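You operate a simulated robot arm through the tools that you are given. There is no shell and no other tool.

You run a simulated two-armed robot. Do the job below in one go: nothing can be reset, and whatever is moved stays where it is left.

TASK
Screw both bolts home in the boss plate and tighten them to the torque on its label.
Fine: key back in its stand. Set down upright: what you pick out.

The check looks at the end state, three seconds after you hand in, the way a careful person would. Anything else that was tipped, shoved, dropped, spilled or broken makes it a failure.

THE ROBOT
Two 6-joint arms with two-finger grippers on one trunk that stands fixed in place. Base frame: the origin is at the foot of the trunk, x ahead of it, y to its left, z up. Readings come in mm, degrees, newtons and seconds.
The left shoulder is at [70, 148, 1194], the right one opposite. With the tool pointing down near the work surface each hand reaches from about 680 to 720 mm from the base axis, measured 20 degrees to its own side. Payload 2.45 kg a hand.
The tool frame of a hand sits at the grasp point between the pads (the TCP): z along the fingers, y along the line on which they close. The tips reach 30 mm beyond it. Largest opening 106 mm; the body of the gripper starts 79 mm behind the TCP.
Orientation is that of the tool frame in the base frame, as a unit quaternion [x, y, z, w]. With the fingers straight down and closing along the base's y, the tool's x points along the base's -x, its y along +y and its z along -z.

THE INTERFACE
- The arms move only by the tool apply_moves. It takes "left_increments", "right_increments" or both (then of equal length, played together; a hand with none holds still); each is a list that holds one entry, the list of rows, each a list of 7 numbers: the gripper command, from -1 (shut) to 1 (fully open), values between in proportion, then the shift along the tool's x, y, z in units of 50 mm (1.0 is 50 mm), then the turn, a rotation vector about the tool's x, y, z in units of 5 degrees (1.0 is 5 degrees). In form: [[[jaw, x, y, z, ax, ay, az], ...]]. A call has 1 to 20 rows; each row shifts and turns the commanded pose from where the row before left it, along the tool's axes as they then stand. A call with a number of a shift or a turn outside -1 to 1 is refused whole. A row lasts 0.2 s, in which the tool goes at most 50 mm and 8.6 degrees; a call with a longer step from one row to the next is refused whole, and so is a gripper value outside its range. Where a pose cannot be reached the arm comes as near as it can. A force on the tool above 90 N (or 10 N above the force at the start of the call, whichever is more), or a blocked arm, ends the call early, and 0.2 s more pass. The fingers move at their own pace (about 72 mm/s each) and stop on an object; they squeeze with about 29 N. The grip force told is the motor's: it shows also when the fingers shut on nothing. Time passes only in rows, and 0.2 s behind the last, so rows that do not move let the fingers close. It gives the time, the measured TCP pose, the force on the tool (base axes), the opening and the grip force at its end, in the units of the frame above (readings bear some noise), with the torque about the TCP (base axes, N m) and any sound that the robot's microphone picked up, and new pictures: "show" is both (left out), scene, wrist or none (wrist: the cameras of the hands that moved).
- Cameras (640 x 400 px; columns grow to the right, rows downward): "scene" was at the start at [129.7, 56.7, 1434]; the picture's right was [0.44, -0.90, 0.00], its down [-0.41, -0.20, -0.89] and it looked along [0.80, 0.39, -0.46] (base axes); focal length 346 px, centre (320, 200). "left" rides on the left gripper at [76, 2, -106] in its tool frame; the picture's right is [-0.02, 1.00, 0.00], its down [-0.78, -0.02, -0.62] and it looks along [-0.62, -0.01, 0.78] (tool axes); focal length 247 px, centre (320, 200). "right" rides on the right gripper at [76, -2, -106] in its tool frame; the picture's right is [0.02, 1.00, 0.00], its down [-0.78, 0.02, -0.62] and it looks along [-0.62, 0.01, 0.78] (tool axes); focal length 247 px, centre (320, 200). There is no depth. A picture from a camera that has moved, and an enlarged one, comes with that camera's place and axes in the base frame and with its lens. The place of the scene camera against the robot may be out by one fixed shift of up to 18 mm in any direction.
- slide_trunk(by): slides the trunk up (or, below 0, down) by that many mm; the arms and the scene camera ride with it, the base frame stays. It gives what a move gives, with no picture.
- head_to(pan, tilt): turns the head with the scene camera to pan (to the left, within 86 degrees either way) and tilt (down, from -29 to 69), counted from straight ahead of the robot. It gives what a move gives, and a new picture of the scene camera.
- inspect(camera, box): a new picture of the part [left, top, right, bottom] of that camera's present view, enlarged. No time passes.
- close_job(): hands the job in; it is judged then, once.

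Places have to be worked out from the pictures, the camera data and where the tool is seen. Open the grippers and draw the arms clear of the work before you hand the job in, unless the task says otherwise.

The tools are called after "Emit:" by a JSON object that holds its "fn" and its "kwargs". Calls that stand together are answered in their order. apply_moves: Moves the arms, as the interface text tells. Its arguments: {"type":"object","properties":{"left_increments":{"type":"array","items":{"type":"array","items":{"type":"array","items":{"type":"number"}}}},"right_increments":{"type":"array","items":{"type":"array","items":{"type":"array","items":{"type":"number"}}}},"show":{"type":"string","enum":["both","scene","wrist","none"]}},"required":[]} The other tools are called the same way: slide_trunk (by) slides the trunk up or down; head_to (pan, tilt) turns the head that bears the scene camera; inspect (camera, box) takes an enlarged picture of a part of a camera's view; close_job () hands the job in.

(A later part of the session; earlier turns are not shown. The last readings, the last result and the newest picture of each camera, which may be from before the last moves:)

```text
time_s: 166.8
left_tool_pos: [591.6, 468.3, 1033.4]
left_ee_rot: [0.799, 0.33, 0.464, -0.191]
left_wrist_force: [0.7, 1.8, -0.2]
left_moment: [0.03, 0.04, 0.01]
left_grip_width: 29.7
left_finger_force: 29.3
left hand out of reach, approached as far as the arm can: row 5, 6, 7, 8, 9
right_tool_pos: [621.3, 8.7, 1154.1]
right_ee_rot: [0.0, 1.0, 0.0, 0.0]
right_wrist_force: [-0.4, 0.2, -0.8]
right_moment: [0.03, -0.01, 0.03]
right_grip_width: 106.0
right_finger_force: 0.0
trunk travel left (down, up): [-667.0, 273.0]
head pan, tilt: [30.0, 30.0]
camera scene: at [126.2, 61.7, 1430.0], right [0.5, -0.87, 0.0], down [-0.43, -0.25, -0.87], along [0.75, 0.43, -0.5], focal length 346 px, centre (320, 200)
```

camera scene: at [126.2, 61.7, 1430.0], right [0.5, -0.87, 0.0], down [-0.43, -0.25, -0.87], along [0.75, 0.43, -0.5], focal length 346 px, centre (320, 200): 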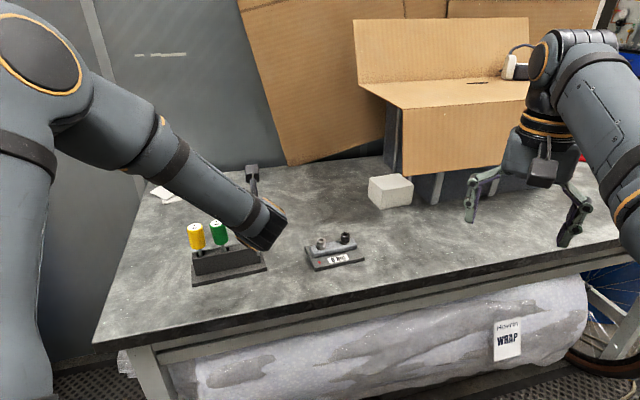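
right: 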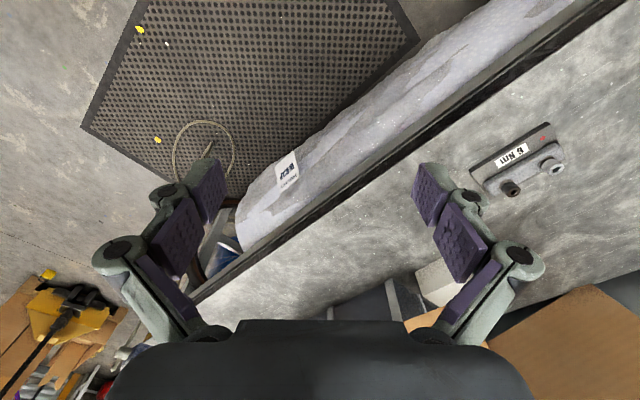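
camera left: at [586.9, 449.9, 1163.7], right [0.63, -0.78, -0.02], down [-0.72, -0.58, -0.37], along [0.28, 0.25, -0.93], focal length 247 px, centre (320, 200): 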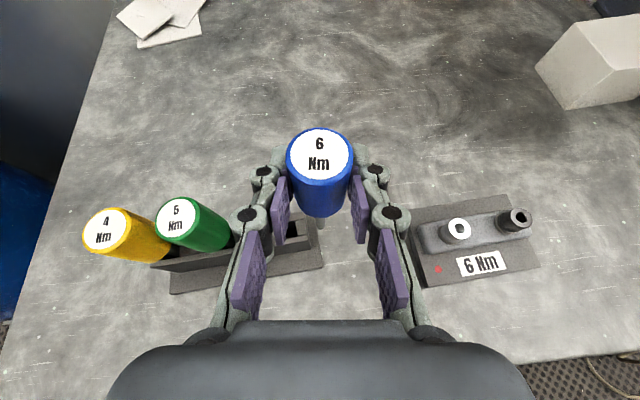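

It chose elbow-high again because the drop was not complete. I'll repeat with more height: raise the trunk another 100 mm, go to azimuth 0 while rising, then descend further below the shoulder before turning.

Emit:
{"fn": "slide_trunk", "kwargs": {"by": 100}}

Emit:
{"fn": "apply_moves", "kwargs": {"left_increments": [[[-1, 0.277, 0, -0.16, 0, 0, 0], [-1, 0.277, 0, -0.16, -0.866, 0, 0.5], [-1, 0.277, 0, -0.16, -0.866, 0, 0.5], [-1, 0.277, 0, -0.16, -0.866, 0, 0.5], [-1, 0.277, 0, -0.16, -0.866, 0, 0.5], [-1, 0.277, 0, -0.16, -0.866, 0, 0.5], [-1, 0.277, 0, -0.16, -0.866, 0, 0.5], [-1, 0.277, 0, -0.16, -0.866, 0, 0.5], [-1, 0.277, 0, -0.16, -0.866, 0, 0.5], [-1, 0, 0, 0, -0.866, 0, 0.5], [-1, 0, 0, 0, 0, 0, 0]]], "show": "none"}}

```text
time_s: 168.2
left_tool_pos: [590.6, 469.0, 1134.4]
left_ee_rot: [0.8, 0.329, 0.465, -0.189]
left_wrist_force: [0.2, 0.2, -1.3]
left_moment: [0.02, -0.03, 0.01]
left_grip_width: 29.6
left_finger_force: 28.6
right_tool_pos: [622.2, 9.0, 1253.3]
right_ee_rot: [0.0, 1.0, 0.001, 0.0]
right_wrist_force: [0.3, -0.5, -1.1]
right_moment: [0.0, 0.01, 0.02]
right_grip_width: 106.1
right_finger_force: 0.1
trunk travel left (down, up): [-767.0, 173.0]
head pan, tilt: [30.0, 30.0]
```

```text
time_s: 170.6
left_tool_pos: [594.9, 457.4, 1277.1]
left_ee_rot: [0.865, -0.003, 0.501, 0.001]
left_wrist_force: [-0.3, -0.3, 0.1]
left_moment: [0.0, -0.01, 0.01]
left_grip_width: 29.5
left_finger_force: 28.7
left hand out of reach, approached as far as the arm can: row 8
right_tool_pos: [621.7, 9.2, 1254.5]
right_ee_rot: [0.0, 1.0, 0.0, 0.0]
right_wrist_force: [0.4, -0.6, 0.7]
right_moment: [0.03, 0.02, -0.02]
right_grip_width: 105.6
right_finger_force: 0.1
trunk travel left (down, up): [-767.0, 173.0]
head pan, tilt: [30.0, 30.0]
```

At W≈(413, 457, 1382). Shift back-left a bit, then descend 230 mm in one go.

Emit:
{"fn": "apply_moves", "kwargs": {"left_increments": [[[-1, -0.2, -0.267, -0.346, 0, 0, 0], [-1, -0.2, -0.267, -0.346, 0, 0, 0], [-1, -0.312, 0, 0.18, 0, 0, 0], [-1, -0.312, 0, 0.18, 0, 0, 0], [-1, -0.312, 0, 0.18, 0, 0, 0], [-1, -0.312, 0, 0.18, 0, 0, 0], [-1, -0.312, 0, 0.18, 0, 0, 0], [-1, -0.312, 0, 0.18, 0, 0, 0], [-1, -0.312, 0, 0.18, 0, 0, 0], [-1, -0.312, 0, 0.18, 0, 0, 0], [-1, -0.312, 0, 0.18, 0, 0, 0], [-1, -0.312, 0, 0.18, 0, 0, 0], [-1, -0.312, 0, 0.18, 0, 0, 0], [-1, 0, 0, 0, 0, 0, 0]]], "show": "scene"}}

```text
time_s: 173.6
left_tool_pos: [604.5, 435.5, 1075.8]
left_ee_rot: [0.865, -0.002, 0.502, 0.001]
left_wrist_force: [1.0, -1.1, 0.0]
left_moment: [0.01, 0.02, -0.04]
left_grip_width: 29.4
left_finger_force: 28.9
left hand out of reach, approached as far as the arm can: row 1, 2, 3, 4, 5, 7
right_tool_pos: [620.1, 9.2, 1255.2]
right_ee_rot: [0.0, 1.0, 0.0, 0.0]
right_wrist_force: [0.0, -0.2, 0.2]
right_moment: [0.05, 0.02, 0.0]
right_grip_width: 106.0
right_finger_force: 0.0
trunk travel left (down, up): [-767.0, 173.0]
head pan, tilt: [30.0, 30.0]
camera scene: at [125.9, 61.9, 1530.0], right [0.5, -0.87, 0.0], down [-0.43, -0.25, -0.87], along [0.75, 0.43, -0.5], focal length 346 px, centre (320, 200)
```

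scene: 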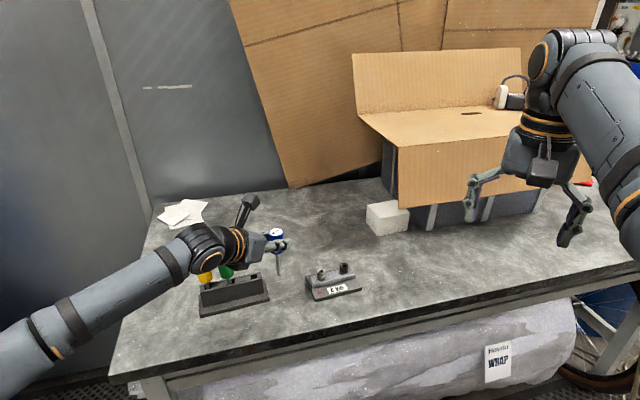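

The elbow is clearly low now. I rotate to azimuth ≈45° while moving toward (680, 380).

Emit:
{"fn": "apply_moves", "kwargs": {"left_increments": [[[-1, 0.055, 0.176, 0.095, 0.866, 0, -0.5], [-1, 0.055, 0.176, 0.095, 0.866, 0, -0.5], [-1, 0.055, 0.176, 0.095, 0.866, 0, -0.5], [-1, 0.055, 0.176, 0.095, 0.866, 0, -0.5], [-1, 0.055, 0.176, 0.095, 0.866, 0, -0.5], [-1, 0.055, 0.176, 0.095, 0.866, 0, -0.5], [-1, 0.055, 0.176, 0.095, 0.866, 0, -0.5], [-1, 0.055, 0.176, 0.095, 0.866, 0, -0.5], [-1, 0.055, 0.176, 0.095, 0.866, 0, -0.5], [-1, 0, 0, 0, 0, 0, 0]]], "show": "scene"}}

```text
time_s: 175.8
left_tool_pos: [676.8, 378.2, 1079.3]
left_ee_rot: [0.8, 0.33, 0.464, -0.189]
left_wrist_force: [-0.3, -0.2, -1.1]
left_moment: [-0.03, -0.01, 0.0]
left_grip_width: 29.6
left_finger_force: 28.8
right_tool_pos: [622.3, 8.8, 1253.6]
right_ee_rot: [0.0, 1.0, 0.0, -0.001]
right_wrist_force: [-0.8, 0.6, -0.1]
right_moment: [-0.02, -0.03, -0.03]
right_grip_width: 106.0
right_finger_force: 0.0
trunk travel left (down, up): [-767.0, 173.0]
head pan, tilt: [30.0, 30.0]
camera scene: at [125.7, 62.5, 1530.0], right [0.5, -0.87, 0.0], down [-0.43, -0.25, -0.87], along [0.75, 0.43, -0.5], focal length 346 px, centre (320, 200)
```

scene: 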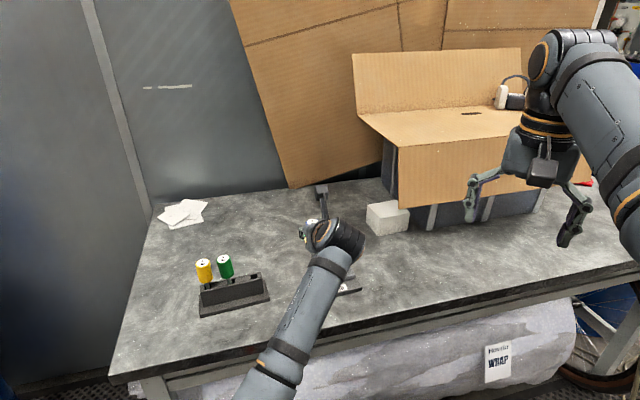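

Good — elbow-low posture regained smoothly. I raise the hand 90 mm and lower the trunk 100 mm so the arm has reach for the strokes.

Emit:
{"fn": "apply_moves", "kwargs": {"left_increments": [[[-1, 0.26, 0.06, -0.15, 0, 0, 0], [-1, 0.26, 0.06, -0.15, 0, 0, 0], [-1, 0.26, 0.06, -0.15, 0, 0, 0], [-1, 0.26, 0.06, -0.15, 0, 0, 0], [-1, 0.26, 0.06, -0.15, 0, 0, 0], [-1, 0.26, 0.06, -0.15, 0, 0, 0], [-1, 0, 0, 0, 0, 0, 0]]], "show": "none"}}

Emit:
{"fn": "slide_trunk", "kwargs": {"by": -100}}

Emit:
{"fn": "inspect", "kwargs": {"camera": "left", "box": [280, 160, 520, 310]}}

Emit:
{"fn": "inspect", "kwargs": {"camera": "scene", "box": [290, 215, 380, 285]}}

```text
time_s: 177.4
left_tool_pos: [689.2, 367.0, 1168.6]
left_ee_rot: [0.8, 0.33, 0.464, -0.19]
left_wrist_force: [-0.1, -0.1, -0.5]
left_moment: [-0.04, -0.06, 0.0]
left_grip_width: 29.5
left_finger_force: 28.9
right_tool_pos: [621.3, 10.5, 1254.2]
right_ee_rot: [-0.001, 1.0, 0.0, 0.0]
right_wrist_force: [-0.6, -0.6, -0.5]
right_moment: [-0.02, 0.01, -0.05]
right_grip_width: 106.0
right_finger_force: 0.0
trunk travel left (down, up): [-767.0, 173.0]
head pan, tilt: [30.0, 30.0]
```

```text
time_s: 178.7
left_tool_pos: [689.3, 366.5, 1069.8]
left_ee_rot: [0.799, 0.33, 0.464, -0.19]
left_wrist_force: [0.5, -0.6, -0.6]
left_moment: [-0.05, 0.02, 0.01]
left_grip_width: 29.4
left_finger_force: 29.5
right_tool_pos: [621.7, 9.5, 1153.9]
right_ee_rot: [0.0, 1.0, 0.0, 0.001]
right_wrist_force: [-1.2, 0.5, 0.2]
right_moment: [0.02, -0.02, 0.0]
right_grip_width: 106.0
right_finger_force: 0.1
trunk travel left (down, up): [-667.0, 273.0]
head pan, tilt: [30.0, 30.0]
```

```text
2.67 times, centred on (400, 235) of left
camera zoom: at [650.9, 328.0, 1186.7], right [0.7, -0.72, -0.02], down [-0.67, -0.64, -0.37], along [0.26, 0.27, -0.93], focal length 659 px, centre (107, 107)
```

zoom: 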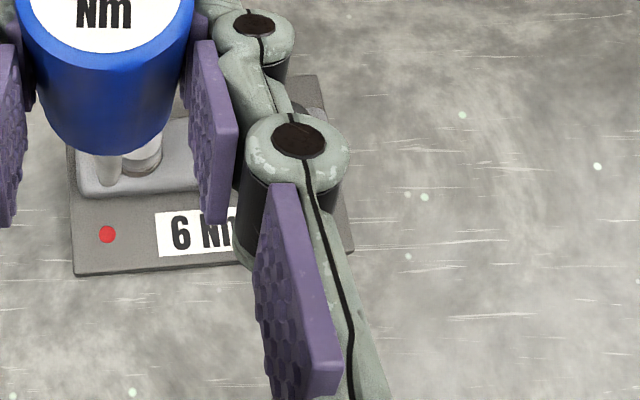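

```text
5.71 times, centred on (335, 250) of scene
camera zoom: at [125.8, 61.9, 1430.1], right [0.5, -0.87, 0.0], down [-0.43, -0.25, -0.87], along [0.75, 0.43, -0.5], focal length 1979 px, centre (234, -86)
```

zoom: 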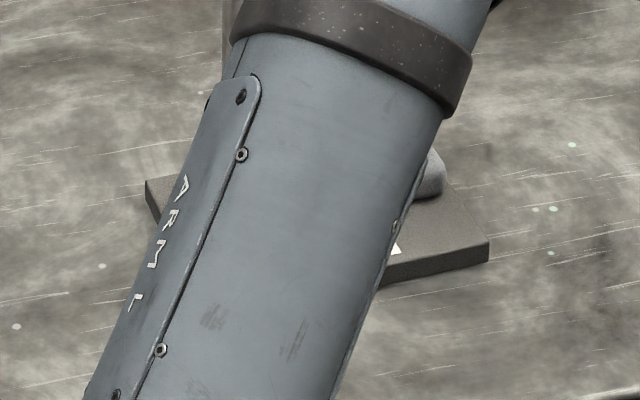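

I rotate to azimuth ≈72° and centre above the silver bolt again, with tip ~40 mm up.

Emit:
{"fn": "apply_moves", "kwargs": {"left_increments": [[[-1, 0, 0, 0, 0.788, 0, -0.455], [-1, 0, 0, 0, 0.788, 0, -0.455], [-1, 0, 0, 0, 0.788, 0, -0.455], [-1, 0, 0, 0, 0.788, 0, -0.455], [-1, 0, 0, 0, 0.788, 0, -0.455], [-1, 0, 0, 0, 0.788, 0, -0.455], [-1, 0.07, 0.181, 0.121, 0, 0, 0], [-1, 0.07, 0.181, 0.121, 0, 0, 0], [-1, 0.07, 0.181, 0.121, 0, 0, 0], [-1, 0, 0, 0, 0, 0, 0]]], "show": "none"}}

Emit:
{"fn": "inspect", "kwargs": {"camera": "left", "box": [270, 170, 370, 260]}}

Emit:
{"fn": "inspect", "kwargs": {"camera": "scene", "box": [300, 210, 350, 260]}}

```text
time_s: 180.9
left_tool_pos: [721.8, 377.6, 1067.8]
left_ee_rot: [0.7, 0.509, 0.407, -0.292]
left_wrist_force: [0.1, -0.6, -0.6]
left_moment: [-0.01, -0.01, 0.01]
left_grip_width: 29.5
left_finger_force: 29.1
right_tool_pos: [621.8, 9.6, 1155.0]
right_ee_rot: [0.0, 1.0, 0.0, 0.0]
right_wrist_force: [0.4, 0.2, 1.0]
right_moment: [-0.02, 0.0, 0.02]
right_grip_width: 106.0
right_finger_force: 0.1
trunk travel left (down, up): [-667.0, 273.0]
head pan, tilt: [30.0, 30.0]
```

```text
4.44 times, centred on (320, 215) of left
camera zoom: at [704.9, 327.5, 1186.0], right [0.95, -0.32, -0.02], down [-0.3, -0.88, -0.37], along [0.1, 0.35, -0.93], focal length 1098 px, centre (320, 133)
```

zoom: 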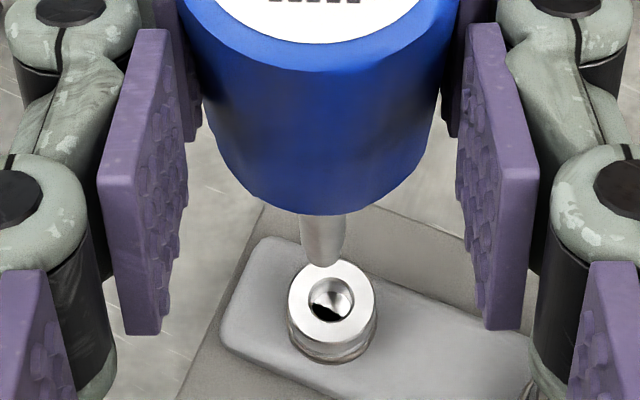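

```text
8.00 times, centred on (325, 235) of scene
camera zoom: at [125.9, 62.0, 1430.0], right [0.5, -0.87, 0.0], down [-0.43, -0.25, -0.87], along [0.75, 0.43, -0.5], focal length 2770 px, centre (280, -80)
```

zoom: 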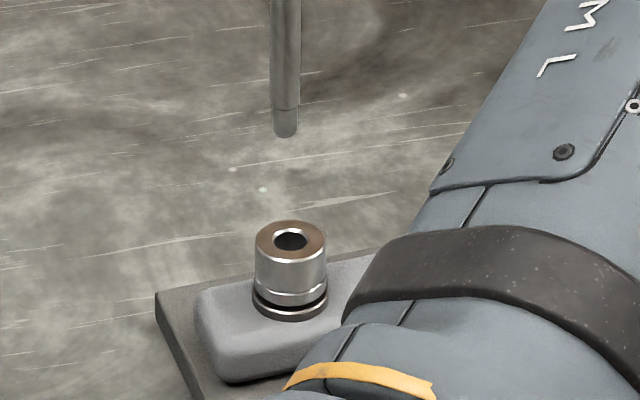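

Measured offset: the tip needs +1.7 mm sideways (y) and −0.5 mm forward. I correct and lower 46 mm.

Emit:
{"fn": "apply_moves", "kwargs": {"left_increments": [[[-1, -0.005, 0.034, -0.009, 0, 0, 0], [-1, -0.0866, 0, 0.05, 0, 0, 0], [-1, -0.0866, 0, 0.05, 0, 0, 0], [-1, -0.0866, 0, 0.05, 0, 0, 0], [-1, -0.0866, 0, 0.05, 0, 0, 0], [-1, -0.0866, 0, 0.05, 0, 0, 0], [-1, -0.0866, 0, 0.05, 0, 0, 0], [-1, -0.0866, 0, 0.05, 0, 0, 0], [-1, -0.052, 0, 0.03, 0, 0, 0], [-1, -0.052, 0, 0.03, 0, 0, 0], [-1, -0.052, 0, 0.03, 0, 0, 0], [-1, -0.035, 0, 0.02, 0, 0, 0], [-1, 0, 0, 0, 0, 0, 0]]], "show": "none"}}

Emit:
{"fn": "inspect", "kwargs": {"camera": "scene", "box": [315, 225, 340, 250]}}

```text
time_s: 183.7
left_tool_pos: [723.3, 376.3, 1023.4]
left_ee_rot: [0.7, 0.509, 0.406, -0.293]
left_wrist_force: [-2.1, 4.2, -1.0]
left_moment: [0.69, -0.33, 0.0]
left_grip_width: 29.5
left_finger_force: 29.6
right_tool_pos: [621.1, 10.7, 1154.8]
right_ee_rot: [0.0, 1.0, 0.0, -0.001]
right_wrist_force: [0.7, -0.2, 0.3]
right_moment: [-0.04, -0.01, -0.02]
right_grip_width: 106.0
right_finger_force: 0.0
trunk travel left (down, up): [-667.0, 273.0]
head pan, tilt: [30.0, 30.0]
```

```text
16.00 times, centred on (328, 238) of scene
camera zoom: at [125.5, 62.8, 1430.0], right [0.5, -0.87, 0.0], down [-0.43, -0.25, -0.87], along [0.75, 0.43, -0.5], focal length 5540 px, centre (200, -400)
```

zoom: 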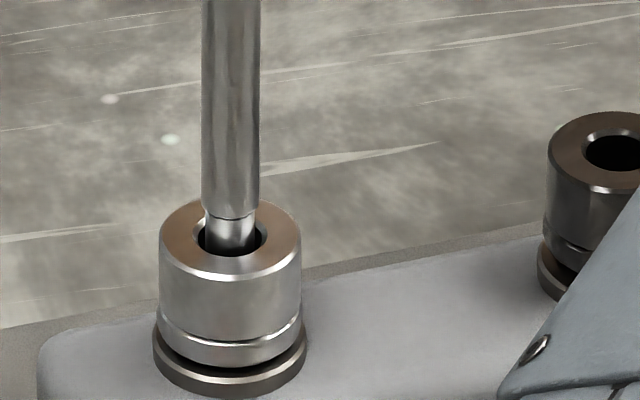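

The bit is in, with a side force of ~4.5 N. I ease it (y −0.6, forward +0.7) and lower 6 mm more in small steps.

Emit:
{"fn": "apply_moves", "kwargs": {"left_increments": [[[-1, 0.007, -0.012, 0.012, 0, 0, 0], [-1, -0.026, 0, 0.015, 0, 0, 0], [-1, -0.026, 0, 0.015, 0, 0, 0], [-1, -0.026, 0, 0.015, 0, 0, 0], [-1, -0.026, 0, 0.015, 0, 0, 0], [-1, 0, 0, 0, 0, 0, 0]]], "show": "none"}}

Emit:
{"fn": "inspect", "kwargs": {"camera": "scene", "box": [315, 225, 340, 250]}}

```text
time_s: 185.1
left_tool_pos: [722.9, 378.1, 1016.4]
left_ee_rot: [0.7, 0.509, 0.407, -0.293]
left_wrist_force: [2.1, -1.7, 1.3]
left_moment: [-0.17, -0.15, -0.04]
left_grip_width: 29.6
left_finger_force: 28.6
right_tool_pos: [621.7, 10.3, 1154.8]
right_ee_rot: [0.0, 1.0, 0.001, -0.001]
right_wrist_force: [0.3, -0.1, -0.2]
right_moment: [-0.04, -0.01, -0.02]
right_grip_width: 106.1
right_finger_force: 0.0
trunk travel left (down, up): [-667.0, 273.0]
head pan, tilt: [30.0, 30.0]
```

```text
16.00 times, centred on (328, 238) of scene
camera zoom: at [126.0, 61.3, 1430.1], right [0.5, -0.87, 0.0], down [-0.43, -0.25, -0.87], along [0.75, 0.43, -0.5], focal length 5540 px, centre (200, -400)
```

zoom: 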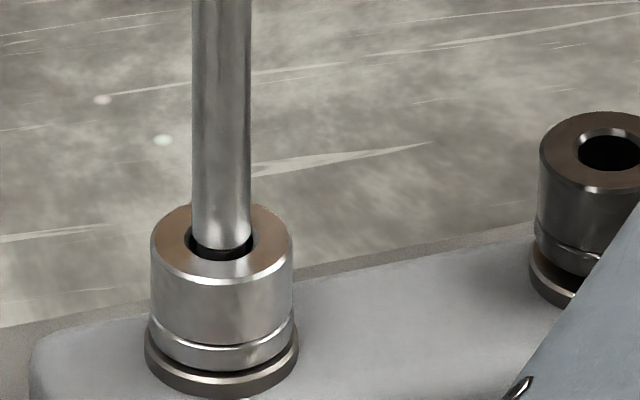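

Seated. Now turn 55° clockwise about the bolt axis.

Emit:
{"fn": "apply_moves", "kwargs": {"left_increments": [[[-1, -0.001, -0.012, 0.001, -0.866, 0, 0.5], [-1, -0.001, -0.012, 0.001, -0.866, 0, 0.5], [-1, -0.001, -0.012, 0.001, -0.866, 0, 0.5], [-1, -0.001, -0.012, 0.001, -0.866, 0, 0.5], [-1, -0.001, -0.012, 0.001, -0.866, 0, 0.5], [-1, -0.001, -0.012, 0.001, -0.866, 0, 0.5], [-1, -0.001, -0.012, 0.001, -0.866, 0, 0.5], [-1, -0.001, -0.012, 0.001, -0.866, 0, 0.5], [-1, -0.001, -0.012, 0.001, -0.866, 0, 0.5], [-1, -0.001, -0.012, 0.001, -0.866, 0, 0.5], [-1, -0.001, -0.012, 0.001, -0.866, 0, 0.5]]], "show": "none"}}

Emit:
{"fn": "inspect", "kwargs": {"camera": "left", "box": [270, 170, 370, 260]}}

Emit:
{"fn": "inspect", "kwargs": {"camera": "scene", "box": [290, 210, 370, 270]}}

```text
time_s: 187.5
left_tool_pos: [717.9, 382.1, 1015.5]
left_ee_rot: [0.855, 0.127, 0.497, -0.074]
left_wrist_force: [-1.3, 2.1, 7.7]
left_moment: [0.02, 0.04, 0.03]
left_grip_width: 29.5
left_finger_force: 29.7
right_tool_pos: [619.0, 8.4, 1156.1]
right_ee_rot: [0.0, 1.0, 0.0, 0.001]
right_wrist_force: [-0.1, 0.4, -0.3]
right_moment: [-0.04, 0.0, -0.01]
right_grip_width: 106.3
right_finger_force: 0.0
trunk travel left (down, up): [-667.0, 273.0]
head pan, tilt: [30.0, 30.0]
```

```text
4.44 times, centred on (320, 215) of left
camera zoom: at [664.6, 365.7, 1134.7], right [0.28, -0.96, -0.02], down [-0.89, -0.25, -0.37], along [0.35, 0.12, -0.93], focal length 1098 px, centre (320, 133)
```

zoom: 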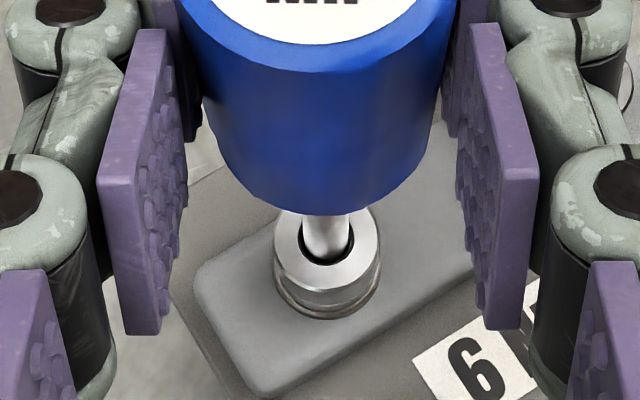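

```text
6.67 times, centred on (330, 240) of scene
camera zoom: at [123.9, 62.0, 1430.3], right [0.5, -0.87, 0.0], down [-0.43, -0.25, -0.87], along [0.75, 0.43, -0.5], focal length 2309 px, centre (253, -67)
```

zoom: 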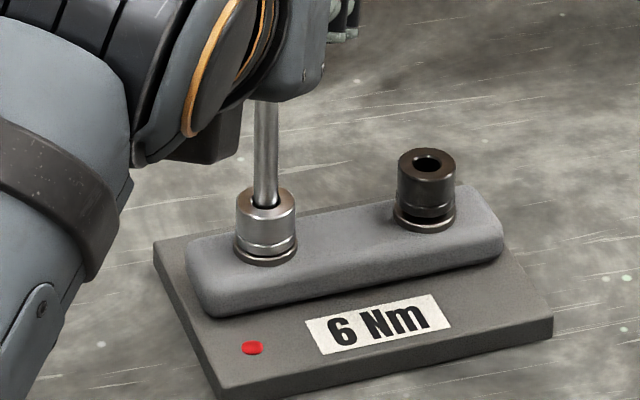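

Emit:
{"fn": "inspect", "kwargs": {"camera": "scene", "box": [322, 228, 342, 252]}}

Emit:
{"fn": "inspect", "kwargs": {"camera": "scene", "box": [345, 224, 365, 248]}}

```text
16.00 times, centred on (332, 240) of scene
camera zoom: at [123.9, 62.0, 1430.3], right [0.5, -0.87, 0.0], down [-0.43, -0.25, -0.87], along [0.75, 0.43, -0.5], focal length 5540 px, centre (128, -440)
```

zoom: 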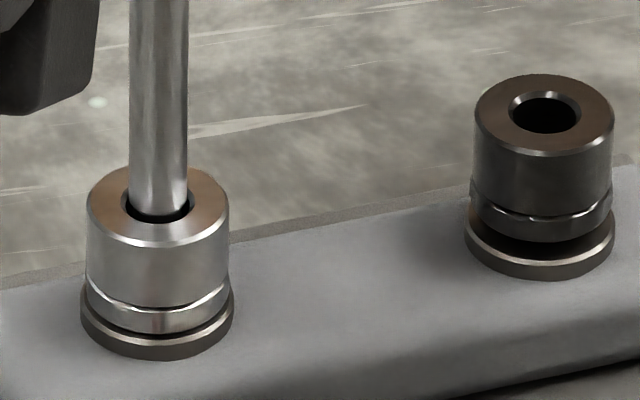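

```text
16.00 times, centred on (355, 236) of scene
camera zoom: at [123.9, 62.0, 1430.3], right [0.5, -0.87, 0.0], down [-0.43, -0.25, -0.87], along [0.75, 0.43, -0.5], focal length 5540 px, centre (-240, -376)
```

zoom: 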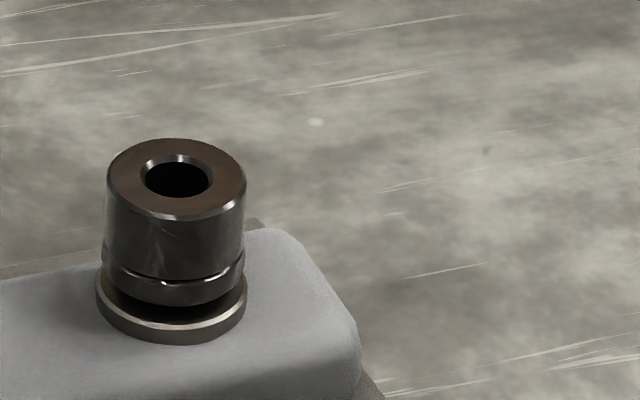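

Both bolts side by side now: silver's head is ≈2–2.5 mm lower than dark's, with only ≈1.2 mm gap left. It is definitely screwing in. Next cycle: lift 20 mm, swing back 55°.

Emit:
{"fn": "apply_moves", "kwargs": {"left_increments": [[[-1, 0.0866, 0, -0.05, 0, 0, 0], [-1, 0.0866, 0, -0.05, 0, 0, 0], [-1, 0.0866, 0, -0.05, 0, 0, 0], [-1, 0.0866, 0, -0.05, 0, 0, 0], [-1, 0, 0.012, 0, 0.866, 0, -0.5], [-1, 0, 0.012, 0, 0.866, 0, -0.5], [-1, 0, 0.012, 0, 0.866, 0, -0.5], [-1, 0, 0.012, 0, 0.866, 0, -0.5], [-1, 0, 0.012, 0, 0.866, 0, -0.5], [-1, 0, 0.012, 0, 0.866, 0, -0.5], [-1, 0, 0.012, 0, 0.866, 0, -0.5], [-1, 0, 0.012, 0, 0.866, 0, -0.5], [-1, 0, 0.012, 0, 0.866, 0, -0.5], [-1, 0, 0.012, 0, 0.866, 0, -0.5], [-1, 0, 0.012, 0, 0.866, 0, -0.5], [-1, 0, 0, 0, 0, 0, 0]]], "show": "none"}}

Emit:
{"fn": "inspect", "kwargs": {"camera": "scene", "box": [315, 222, 340, 252]}}

Emit:
{"fn": "inspect", "kwargs": {"camera": "left", "box": [270, 170, 370, 260]}}

```text
time_s: 190.9
left_tool_pos: [722.2, 378.9, 1035.6]
left_ee_rot: [0.699, 0.51, 0.407, -0.294]
left_wrist_force: [-0.2, 0.1, -0.5]
left_moment: [-0.01, 0.02, 0.0]
left_grip_width: 29.6
left_finger_force: 28.8
right_tool_pos: [620.4, 9.8, 1154.5]
right_ee_rot: [0.0, 1.0, 0.0, 0.0]
right_wrist_force: [1.1, -0.2, -0.1]
right_moment: [-0.01, -0.03, 0.0]
right_grip_width: 106.1
right_finger_force: 0.1
trunk travel left (down, up): [-667.0, 273.0]
head pan, tilt: [30.0, 30.0]
```

```text
13.33 times, centred on (328, 237) of scene
camera zoom: at [125.9, 62.1, 1430.0], right [0.5, -0.87, 0.0], down [-0.43, -0.25, -0.87], along [0.75, 0.43, -0.5], focal length 4617 px, centre (220, -293)
```

zoom: 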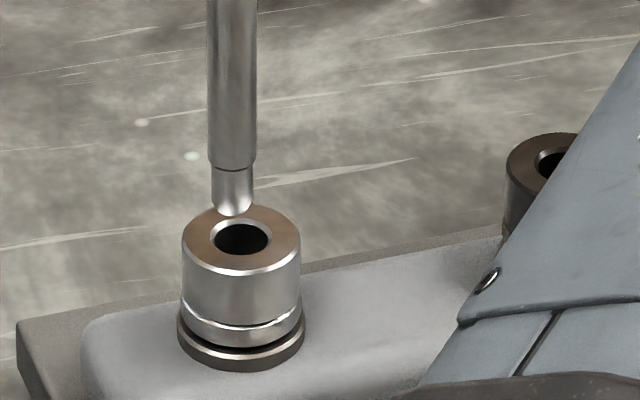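

```text
4.44 times, centred on (320, 215) of left
camera zoom: at [705.9, 327.5, 1153.6], right [0.95, -0.32, -0.02], down [-0.3, -0.88, -0.37], along [0.1, 0.35, -0.93], focal length 1098 px, centre (320, 133)
```

zoom: 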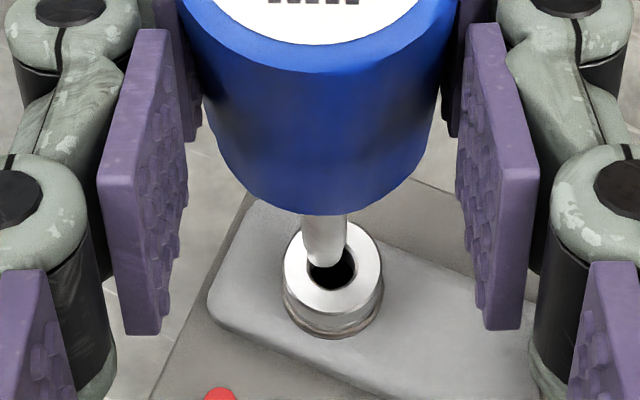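

Gap decreased again (~0.6 mm for that stroke). I nudge y +1.2 mm, lower 21 mm and turn another 55°.

Emit:
{"fn": "apply_moves", "kwargs": {"left_increments": [[[-1, -0.003, 0.024, -0.005, 0, 0, 0], [-1, -0.0866, 0, 0.05, 0, 0, 0], [-1, -0.0866, 0, 0.05, 0, 0, 0], [-1, -0.0866, 0, 0.05, 0, 0, 0], [-1, -0.0866, 0, 0.05, 0, 0, 0], [-1, -0.012, 0, 0.007, 0, 0, 0], [-1, 0, 0, 0, 0, 0, 0]]], "show": "none"}}

Emit:
{"fn": "apply_moves", "kwargs": {"left_increments": [[[-1, -0.004, -0.012, 0.002, -0.866, 0, 0.5], [-1, -0.004, -0.012, 0.002, -0.866, 0, 0.5], [-1, -0.002, -0.012, 0.001, -0.866, 0, 0.5], [-1, -0.002, -0.012, 0.001, -0.866, 0, 0.5], [-1, -0.002, -0.012, 0.001, -0.866, 0, 0.5], [-1, -0.002, -0.012, 0.001, -0.866, 0, 0.5], [-1, -0.001, -0.012, 0.001, -0.866, 0, 0.5], [-1, -0.001, -0.012, 0.001, -0.866, 0, 0.5], [-1, -0.001, -0.012, 0.001, -0.866, 0, 0.5], [-1, -0.001, -0.012, 0.001, -0.866, 0, 0.5], [-1, -0.001, -0.012, 0.001, -0.866, 0, 0.5]]], "show": "none"}}

Emit:
{"fn": "inspect", "kwargs": {"camera": "scene", "box": [322, 228, 362, 252]}}

```text
time_s: 192.5
left_tool_pos: [722.9, 377.7, 1017.0]
left_ee_rot: [0.699, 0.51, 0.407, -0.293]
left_wrist_force: [4.1, 1.5, 11.5]
left_moment: [0.32, -0.31, -0.03]
left_grip_width: 29.5
left_finger_force: 29.0
right_tool_pos: [621.2, 8.2, 1154.0]
right_ee_rot: [0.0, 1.0, -0.001, 0.0]
right_wrist_force: [0.4, 0.5, 0.9]
right_moment: [0.0, -0.01, 0.0]
right_grip_width: 106.0
right_finger_force: 0.2
trunk travel left (down, up): [-667.0, 273.0]
head pan, tilt: [30.0, 30.0]
```

```text
time_s: 194.9
left_tool_pos: [716.8, 382.0, 1015.2]
left_ee_rot: [0.855, 0.127, 0.498, -0.073]
left_wrist_force: [2.1, 8.0, 19.8]
left_moment: [0.19, -0.29, 0.12]
left_grip_width: 29.8
left_finger_force: 29.3
right_tool_pos: [619.2, 9.3, 1155.7]
right_ee_rot: [0.0, 1.0, 0.0, 0.0]
right_wrist_force: [1.2, 0.4, -0.2]
right_moment: [-0.01, -0.03, 0.03]
right_grip_width: 106.2
right_finger_force: 0.1
trunk travel left (down, up): [-667.0, 273.0]
head pan, tilt: [30.0, 30.0]
```

```text
16.00 times, centred on (342, 240) of scene
camera zoom: at [122.1, 61.9, 1430.5], right [0.5, -0.87, 0.0], down [-0.43, -0.25, -0.87], along [0.75, 0.43, -0.5], focal length 5540 px, centre (-32, -440)
```

zoom: 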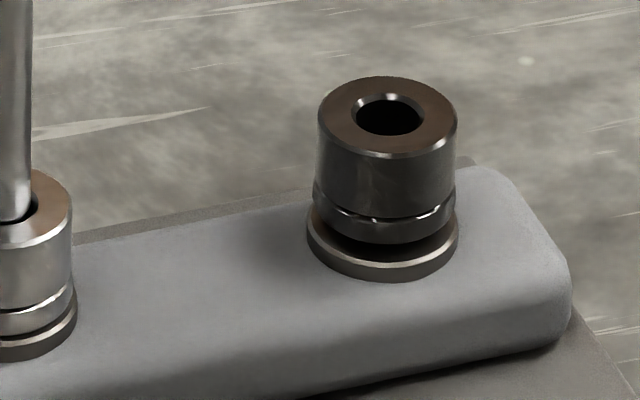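

Emit:
{"fn": "inspect", "kwargs": {"camera": "scene", "box": [318, 228, 342, 252]}}

Emit:
{"fn": "apply_moves", "kwargs": {"left_increments": [[[-1, 0.0866, 0, -0.05, 0, 0, 0], [-1, 0.0866, 0, -0.05, 0, 0, 0], [-1, 0.0866, 0, -0.05, 0, 0, 0], [-1, 0.0866, 0, -0.05, 0, 0, 0], [-1, 0, 0.012, 0, 0.866, 0, -0.5], [-1, 0, 0.012, 0, 0.866, 0, -0.5], [-1, 0, 0.012, 0, 0.866, 0, -0.5], [-1, 0, 0.012, 0, 0.866, 0, -0.5], [-1, 0, 0.012, 0, 0.866, 0, -0.5], [-1, 0, 0.012, 0, 0.866, 0, -0.5], [-1, 0, 0.012, 0, 0.866, 0, -0.5], [-1, 0, 0.012, 0, 0.866, 0, -0.5], [-1, 0, 0.012, 0, 0.866, 0, -0.5], [-1, 0, 0.012, 0, 0.866, 0, -0.5], [-1, 0, 0.012, 0, 0.866, 0, -0.5], [-1, 0, 0, 0, 0, 0, 0]]], "show": "none"}}

Emit:
{"fn": "inspect", "kwargs": {"camera": "scene", "box": [315, 222, 340, 252]}}

Emit:
{"fn": "inspect", "kwargs": {"camera": "left", "box": [270, 170, 370, 260]}}

```text
16.00 times, centred on (330, 240) of scene
camera zoom: at [122.1, 61.9, 1430.5], right [0.5, -0.87, 0.0], down [-0.43, -0.25, -0.87], along [0.75, 0.43, -0.5], focal length 5540 px, centre (160, -440)
```

zoom: 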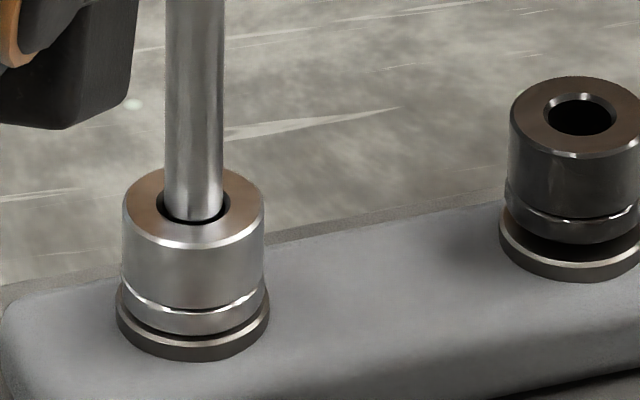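

```text
time_s: 198.3
left_tool_pos: [722.8, 377.4, 1032.6]
left_ee_rot: [0.7, 0.509, 0.407, -0.293]
left_wrist_force: [0.1, 0.8, -1.1]
left_moment: [-0.03, 0.01, -0.03]
left_grip_width: 29.4
left_finger_force: 28.7
right_tool_pos: [621.2, 9.6, 1153.9]
right_ee_rot: [0.0, 1.0, 0.0, -0.001]
right_wrist_force: [0.1, -0.3, 0.9]
right_moment: [0.0, -0.04, 0.02]
right_grip_width: 105.8
right_finger_force: 0.1
trunk travel left (down, up): [-667.0, 273.0]
head pan, tilt: [30.0, 30.0]
```

```text
13.33 times, centred on (328, 237) of scene
camera zoom: at [125.9, 62.1, 1430.0], right [0.5, -0.87, 0.0], down [-0.43, -0.25, -0.87], along [0.75, 0.43, -0.5], focal length 4617 px, centre (220, -293)
```

zoom: 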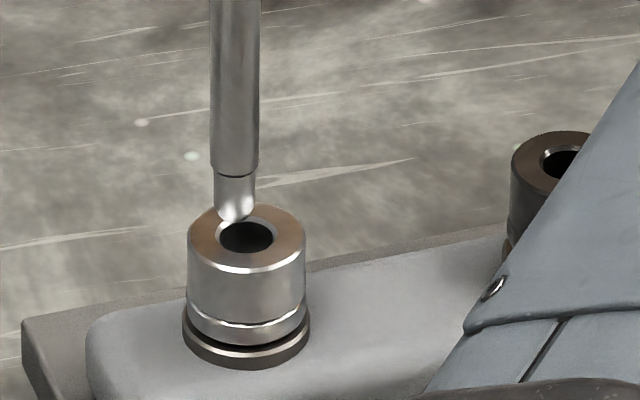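

```text
4.44 times, centred on (320, 215) of left
camera zoom: at [706.7, 326.7, 1151.0], right [0.95, -0.32, -0.02], down [-0.3, -0.88, -0.37], along [0.1, 0.35, -0.93], focal length 1098 px, centre (320, 133)
```

zoom: 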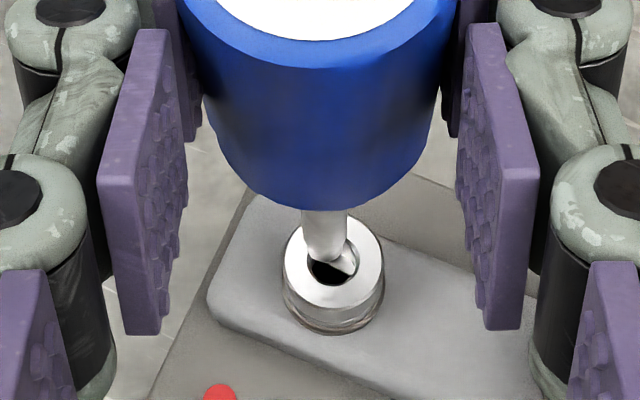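

Progress ≈0.45 mm per stroke; about 1.7 mm left (3–4 strokes). I correct y +1.8 mm this time, lower 16 mm, and turn.

Emit:
{"fn": "apply_moves", "kwargs": {"left_increments": [[[-1, 0, 0.036, 0, 0, 0, 0], [-1, -0.0866, 0, 0.05, 0, 0, 0], [-1, -0.0866, 0, 0.05, 0, 0, 0], [-1, -0.0866, 0, 0.05, 0, 0, 0], [-1, -0.0173, 0, 0.01, 0, 0, 0], [-1, 0, 0, 0, 0, 0, 0]]], "show": "none"}}

Emit:
{"fn": "apply_moves", "kwargs": {"left_increments": [[[-1, -0.004, -0.012, 0.002, -0.866, 0, 0.5], [-1, -0.004, -0.012, 0.002, -0.866, 0, 0.5], [-1, -0.002, -0.012, 0.001, -0.866, 0, 0.5], [-1, -0.002, -0.012, 0.001, -0.866, 0, 0.5], [-1, -0.002, -0.012, 0.001, -0.866, 0, 0.5], [-1, -0.002, -0.012, 0.001, -0.866, 0, 0.5], [-1, -0.001, -0.012, 0.001, -0.866, 0, 0.5], [-1, -0.001, -0.012, 0.001, -0.866, 0, 0.5], [-1, -0.001, -0.012, 0.001, -0.866, 0, 0.5], [-1, -0.001, -0.012, 0.001, -0.866, 0, 0.5], [-1, -0.001, -0.012, 0.001, -0.866, 0, 0.5]]], "show": "none"}}

Emit:
{"fn": "inspect", "kwargs": {"camera": "scene", "box": [318, 228, 342, 252]}}

Emit:
{"fn": "apply_moves", "kwargs": {"left_increments": [[[-1, 0.0866, 0, -0.05, 0, 0, 0], [-1, 0.0866, 0, -0.05, 0, 0, 0], [-1, 0.0866, 0, -0.05, 0, 0, 0], [-1, 0.0866, 0, -0.05, 0, 0, 0], [-1, 0, 0.012, 0, 0.866, 0, -0.5], [-1, 0, 0.012, 0, 0.866, 0, -0.5], [-1, 0, 0.012, 0, 0.866, 0, -0.5], [-1, 0, 0.012, 0, 0.866, 0, -0.5], [-1, 0, 0.012, 0, 0.866, 0, -0.5], [-1, 0, 0.012, 0, 0.866, 0, -0.5], [-1, 0, 0.012, 0, 0.866, 0, -0.5], [-1, 0, 0.012, 0, 0.866, 0, -0.5], [-1, 0, 0.012, 0, 0.866, 0, -0.5], [-1, 0, 0.012, 0, 0.866, 0, -0.5], [-1, 0, 0.012, 0, 0.866, 0, -0.5], [-1, 0, 0, 0, 0, 0, 0]]], "show": "none"}}

Emit:
{"fn": "inspect", "kwargs": {"camera": "scene", "box": [315, 222, 340, 252]}}

```text
time_s: 199.7
left_tool_pos: [725.6, 376.9, 1017.3]
left_ee_rot: [0.7, 0.509, 0.407, -0.292]
left_wrist_force: [-1.5, 1.1, 1.1]
left_moment: [0.13, -0.06, 0.04]
left_grip_width: 29.2
left_finger_force: 28.9
right_tool_pos: [621.5, 9.9, 1154.7]
right_ee_rot: [0.0, 1.0, 0.0, 0.0]
right_wrist_force: [0.7, 0.2, -0.6]
right_moment: [0.02, -0.03, 0.01]
right_grip_width: 105.9
right_finger_force: 0.1
trunk travel left (down, up): [-667.0, 273.0]
head pan, tilt: [30.0, 30.0]
```

```text
time_s: 202.1
left_tool_pos: [720.7, 383.5, 1016.3]
left_ee_rot: [0.855, 0.127, 0.498, -0.073]
left_wrist_force: [-3.8, 7.9, 7.2]
left_moment: [0.07, 0.32, 0.12]
left_grip_width: 29.9
left_finger_force: 28.9
right_tool_pos: [619.6, 9.7, 1155.5]
right_ee_rot: [0.0, 1.0, -0.001, 0.001]
right_wrist_force: [0.1, -0.3, -0.3]
right_moment: [0.0, 0.0, 0.03]
right_grip_width: 105.9
right_finger_force: 0.1
trunk travel left (down, up): [-667.0, 273.0]
head pan, tilt: [30.0, 30.0]
```

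```text
16.00 times, centred on (330, 240) of scene
camera zoom: at [123.4, 63.3, 1430.3], right [0.5, -0.87, 0.0], down [-0.43, -0.25, -0.87], along [0.75, 0.43, -0.5], focal length 5540 px, centre (160, -440)
```

zoom: 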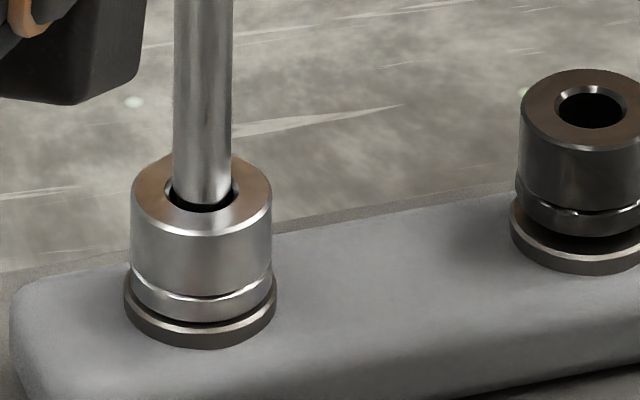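

```text
time_s: 205.5
left_tool_pos: [724.7, 376.3, 1033.7]
left_ee_rot: [0.699, 0.51, 0.406, -0.293]
left_wrist_force: [0.1, -0.8, -0.6]
left_moment: [0.0, 0.0, 0.03]
left_grip_width: 29.8
left_finger_force: 28.9
right_tool_pos: [620.3, 9.3, 1153.9]
right_ee_rot: [0.0, 1.0, -0.001, 0.0]
right_wrist_force: [-0.8, -0.2, 0.5]
right_moment: [0.04, -0.02, 0.02]
right_grip_width: 105.9
right_finger_force: 0.1
trunk travel left (down, up): [-667.0, 273.0]
head pan, tilt: [30.0, 30.0]
```

```text
13.33 times, centred on (328, 237) of scene
camera zoom: at [125.9, 62.2, 1430.0], right [0.5, -0.87, 0.0], down [-0.43, -0.25, -0.87], along [0.75, 0.43, -0.5], focal length 4617 px, centre (220, -293)
```

zoom: 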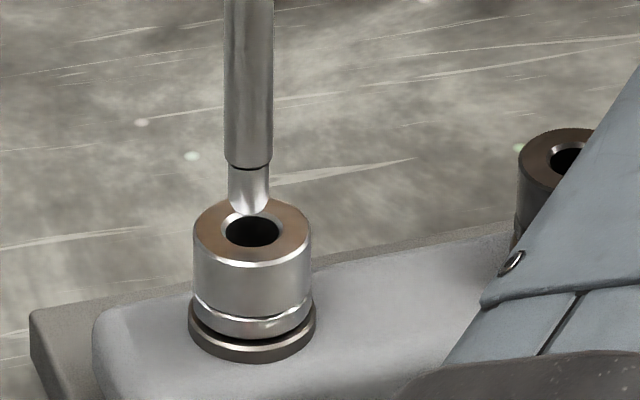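

Per stroke ≈0.3 mm (≈2 mm per turn), so several more strokes are needed; alignment is now good (<1 mm). I chain two full cycles.

Emit:
{"fn": "apply_moves", "kwargs": {"left_increments": [[[-1, -0.0866, 0.006, 0.05, 0, 0, 0], [-1, -0.0866, 0, 0.05, 0, 0, 0], [-1, -0.0866, 0, 0.05, 0, 0, 0], [-1, -0.052, 0, 0.03, 0, 0, 0], [-1, 0, 0, 0, 0, 0, 0], [-1, -0.004, -0.012, 0.002, -0.866, 0, 0.5], [-1, -0.004, -0.012, 0.002, -0.866, 0, 0.5], [-1, -0.002, -0.012, 0.001, -0.866, 0, 0.5], [-1, -0.002, -0.012, 0.001, -0.866, 0, 0.5], [-1, -0.002, -0.012, 0.001, -0.866, 0, 0.5], [-1, -0.002, -0.012, 0.001, -0.866, 0, 0.5], [-1, -0.001, -0.012, 0.001, -0.866, 0, 0.5], [-1, -0.001, -0.012, 0.001, -0.866, 0, 0.5], [-1, -0.001, -0.012, 0.001, -0.866, 0, 0.5], [-1, -0.001, -0.012, 0.001, -0.866, 0, 0.5], [-1, -0.001, -0.012, 0.001, -0.866, 0, 0.5]]], "show": "none"}}

Emit:
{"fn": "apply_moves", "kwargs": {"left_increments": [[[-1, 0.0866, 0, -0.05, 0, 0, 0], [-1, 0.0866, 0, -0.05, 0, 0, 0], [-1, 0.0866, 0, -0.05, 0, 0, 0], [-1, 0.0866, 0, -0.05, 0, 0, 0], [-1, 0, 0.012, 0, 0.866, 0, -0.5], [-1, 0, 0.012, 0, 0.866, 0, -0.5], [-1, 0, 0.012, 0, 0.866, 0, -0.5], [-1, 0, 0.012, 0, 0.866, 0, -0.5], [-1, 0, 0.012, 0, 0.866, 0, -0.5], [-1, 0, 0.012, 0, 0.866, 0, -0.5], [-1, 0, 0.012, 0, 0.866, 0, -0.5], [-1, 0, 0.012, 0, 0.866, 0, -0.5], [-1, 0, 0.012, 0, 0.866, 0, -0.5], [-1, 0, 0.012, 0, 0.866, 0, -0.5], [-1, 0, 0.012, 0, 0.866, 0, -0.5], [-1, 0, 0, 0, 0, 0, 0]]], "show": "none"}}

Emit:
{"fn": "inspect", "kwargs": {"camera": "scene", "box": [315, 222, 340, 252]}}

```text
time_s: 208.9
left_tool_pos: [719.5, 381.1, 1016.5]
left_ee_rot: [0.855, 0.127, 0.497, -0.073]
left_wrist_force: [-3.8, 5.3, 7.2]
left_moment: [0.06, 0.27, 0.12]
left_grip_width: 29.6
left_finger_force: 28.6
right_tool_pos: [619.1, 10.3, 1155.3]
right_ee_rot: [0.0, 1.0, 0.0, 0.002]
right_wrist_force: [0.9, 0.0, -0.3]
right_moment: [0.01, 0.01, -0.01]
right_grip_width: 105.8
right_finger_force: 0.0
trunk travel left (down, up): [-667.0, 273.0]
head pan, tilt: [30.0, 30.0]
```

```text
time_s: 212.3
left_tool_pos: [725.3, 376.0, 1034.3]
left_ee_rot: [0.699, 0.51, 0.406, -0.293]
left_wrist_force: [-0.4, -1.1, -0.7]
left_moment: [0.0, -0.01, -0.01]
left_grip_width: 29.3
left_finger_force: 28.8
right_tool_pos: [621.9, 9.4, 1154.7]
right_ee_rot: [0.0, 1.0, -0.001, 0.0]
right_wrist_force: [-0.7, -0.7, 0.7]
right_moment: [-0.02, -0.01, 0.02]
right_grip_width: 105.7
right_finger_force: 0.0
trunk travel left (down, up): [-667.0, 273.0]
head pan, tilt: [30.0, 30.0]
```

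```text
13.33 times, centred on (328, 237) of scene
camera zoom: at [125.9, 62.2, 1430.0], right [0.5, -0.87, 0.0], down [-0.43, -0.25, -0.87], along [0.75, 0.43, -0.5], focal length 4617 px, centre (220, -293)
```

zoom: 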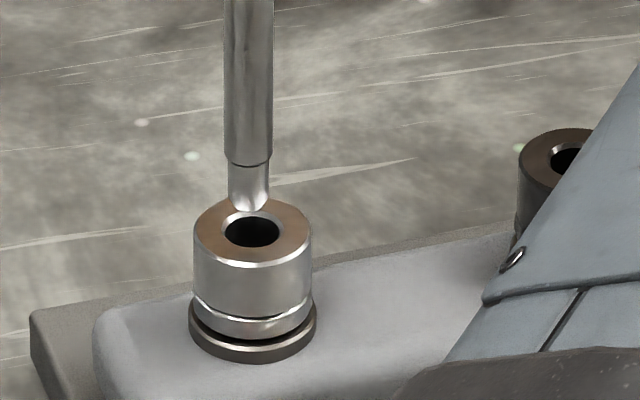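

Not clear that the last strokes advanced. I'll do one more stroke and then, after lifting at azimuth 17° (where both bolts are visible unpressed), measure both precisely.

Emit:
{"fn": "apply_moves", "kwargs": {"left_increments": [[[-1, -0.0866, 0.004, 0.05, 0, 0, 0], [-1, -0.0866, 0, 0.05, 0, 0, 0], [-1, -0.0866, 0, 0.05, 0, 0, 0], [-1, -0.052, 0, 0.03, 0, 0, 0], [-1, 0, 0, 0, 0, 0, 0], [-1, -0.004, -0.012, 0.002, -0.866, 0, 0.5], [-1, -0.004, -0.012, 0.002, -0.866, 0, 0.5], [-1, -0.002, -0.012, 0.001, -0.866, 0, 0.5], [-1, -0.002, -0.012, 0.001, -0.866, 0, 0.5], [-1, -0.002, -0.012, 0.001, -0.866, 0, 0.5], [-1, -0.002, -0.012, 0.001, -0.866, 0, 0.5], [-1, -0.001, -0.012, 0.001, -0.866, 0, 0.5], [-1, -0.001, -0.012, 0.001, -0.866, 0, 0.5], [-1, -0.001, -0.012, 0.001, -0.866, 0, 0.5], [-1, -0.001, -0.012, 0.001, -0.866, 0, 0.5], [-1, -0.001, -0.012, 0.001, -0.866, 0, 0.5]]], "show": "none"}}

Emit:
{"fn": "apply_moves", "kwargs": {"left_increments": [[[-1, 0.0866, 0, -0.05, 0, 0, 0], [-1, 0.0866, 0, -0.05, 0, 0, 0], [-1, 0.0866, 0, -0.05, 0, 0, 0], [-1, 0.0866, 0, -0.05, 0, 0, 0], [-1, 0, 0, 0, 0, 0, 0]]], "show": "none"}}

Emit:
{"fn": "inspect", "kwargs": {"camera": "scene", "box": [320, 230, 344, 254]}}

Emit:
{"fn": "inspect", "kwargs": {"camera": "scene", "box": [340, 226, 364, 250]}}

```text
time_s: 215.7
left_tool_pos: [718.6, 381.7, 1018.2]
left_ee_rot: [0.855, 0.127, 0.498, -0.074]
left_wrist_force: [-1.2, 5.8, 10.8]
left_moment: [0.11, 0.0, 0.12]
left_grip_width: 29.6
left_finger_force: 29.4
right_tool_pos: [619.6, 10.1, 1155.8]
right_ee_rot: [0.0, 1.0, 0.0, 0.001]
right_wrist_force: [-1.0, 0.0, 0.1]
right_moment: [0.0, 0.01, 0.03]
right_grip_width: 105.9
right_finger_force: 0.0
trunk travel left (down, up): [-667.0, 273.0]
head pan, tilt: [30.0, 30.0]
```

```text
time_s: 216.9
left_tool_pos: [722.4, 380.2, 1035.8]
left_ee_rot: [0.856, 0.128, 0.496, -0.074]
left_wrist_force: [-0.5, 0.1, -1.1]
left_moment: [-0.02, -0.01, 0.01]
left_grip_width: 29.7
left_finger_force: 29.5
right_tool_pos: [621.2, 9.4, 1155.3]
right_ee_rot: [0.0, 1.0, 0.0, 0.0]
right_wrist_force: [-1.0, 0.3, 0.5]
right_moment: [-0.02, -0.02, 0.01]
right_grip_width: 105.9
right_finger_force: 0.0
trunk travel left (down, up): [-667.0, 273.0]
head pan, tilt: [30.0, 30.0]
```

```text
16.00 times, centred on (332, 242) of scene
camera zoom: at [125.7, 62.3, 1430.0], right [0.5, -0.87, 0.0], down [-0.43, -0.25, -0.87], along [0.75, 0.43, -0.5], focal length 5540 px, centre (128, -472)
```

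zoom: 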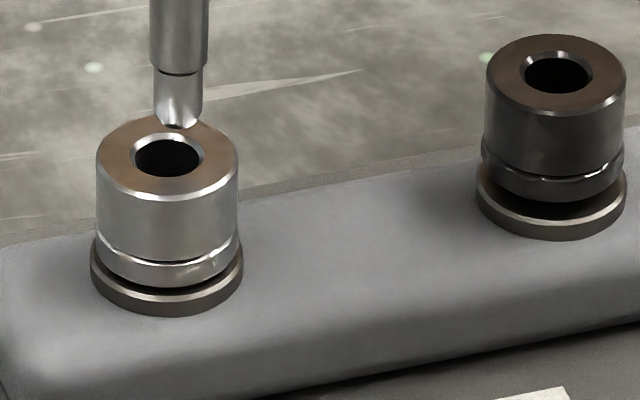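

```text
16.00 times, centred on (352, 238) of scene
camera zoom: at [125.7, 62.3, 1430.0], right [0.5, -0.87, 0.0], down [-0.43, -0.25, -0.87], along [0.75, 0.43, -0.5], focal length 5540 px, centre (-192, -408)
```

zoom: 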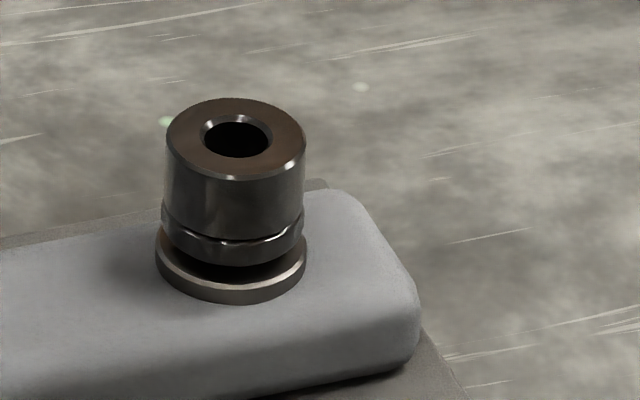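

The silver gap didn't change in the last strokes and the contact height creeps up, so perhaps the key is slipping in the grip. Let me look at the handle label orientation in the hand.

Emit:
{"fn": "inspect", "kwargs": {"camera": "left", "box": [240, 100, 400, 260]}}

```text
2.50 times, centred on (320, 180) of left
camera zoom: at [668.6, 363.8, 1153.6], right [0.28, -0.96, -0.02], down [-0.89, -0.26, -0.37], along [0.35, 0.12, -0.93], focal length 617 px, centre (320, 250)
```

zoom: 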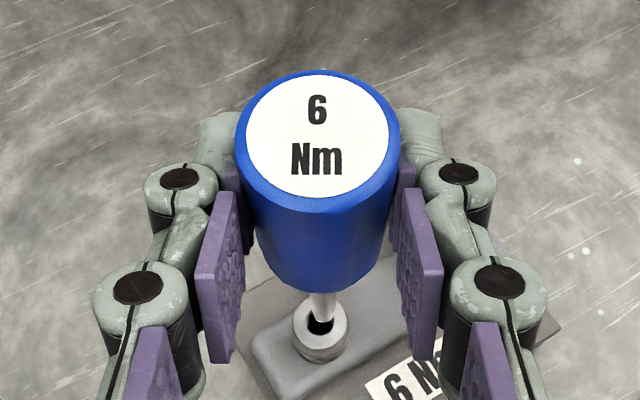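

The label is still upright (no rotation slip), but the handle has slid up a few mm in the grip. I look into the sockets at maximum zoom to see how the bit engages.

Emit:
{"fn": "inspect", "kwargs": {"camera": "left", "box": [308, 222, 332, 242]}}

Emit:
{"fn": "inspect", "kwargs": {"camera": "scene", "box": [330, 232, 340, 240]}}

```text
16.00 times, centred on (320, 232) of left
camera zoom: at [668.6, 363.8, 1153.6], right [0.28, -0.96, -0.02], down [-0.89, -0.26, -0.37], along [0.35, 0.12, -0.93], focal length 3952 px, centre (320, -312)
```

zoom: 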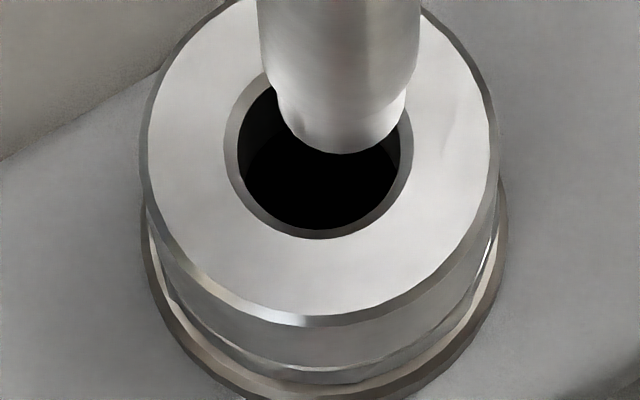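

```text
16.00 times, centred on (335, 236) of scene
camera zoom: at [125.7, 62.3, 1430.0], right [0.5, -0.87, 0.0], down [-0.43, -0.25, -0.87], along [0.75, 0.43, -0.5], focal length 5540 px, centre (80, -376)
```

zoom: 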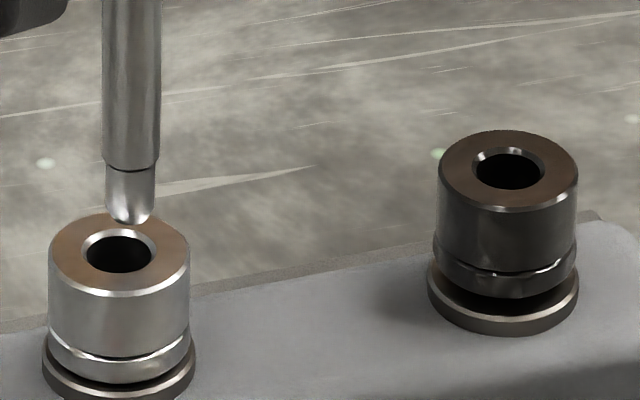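

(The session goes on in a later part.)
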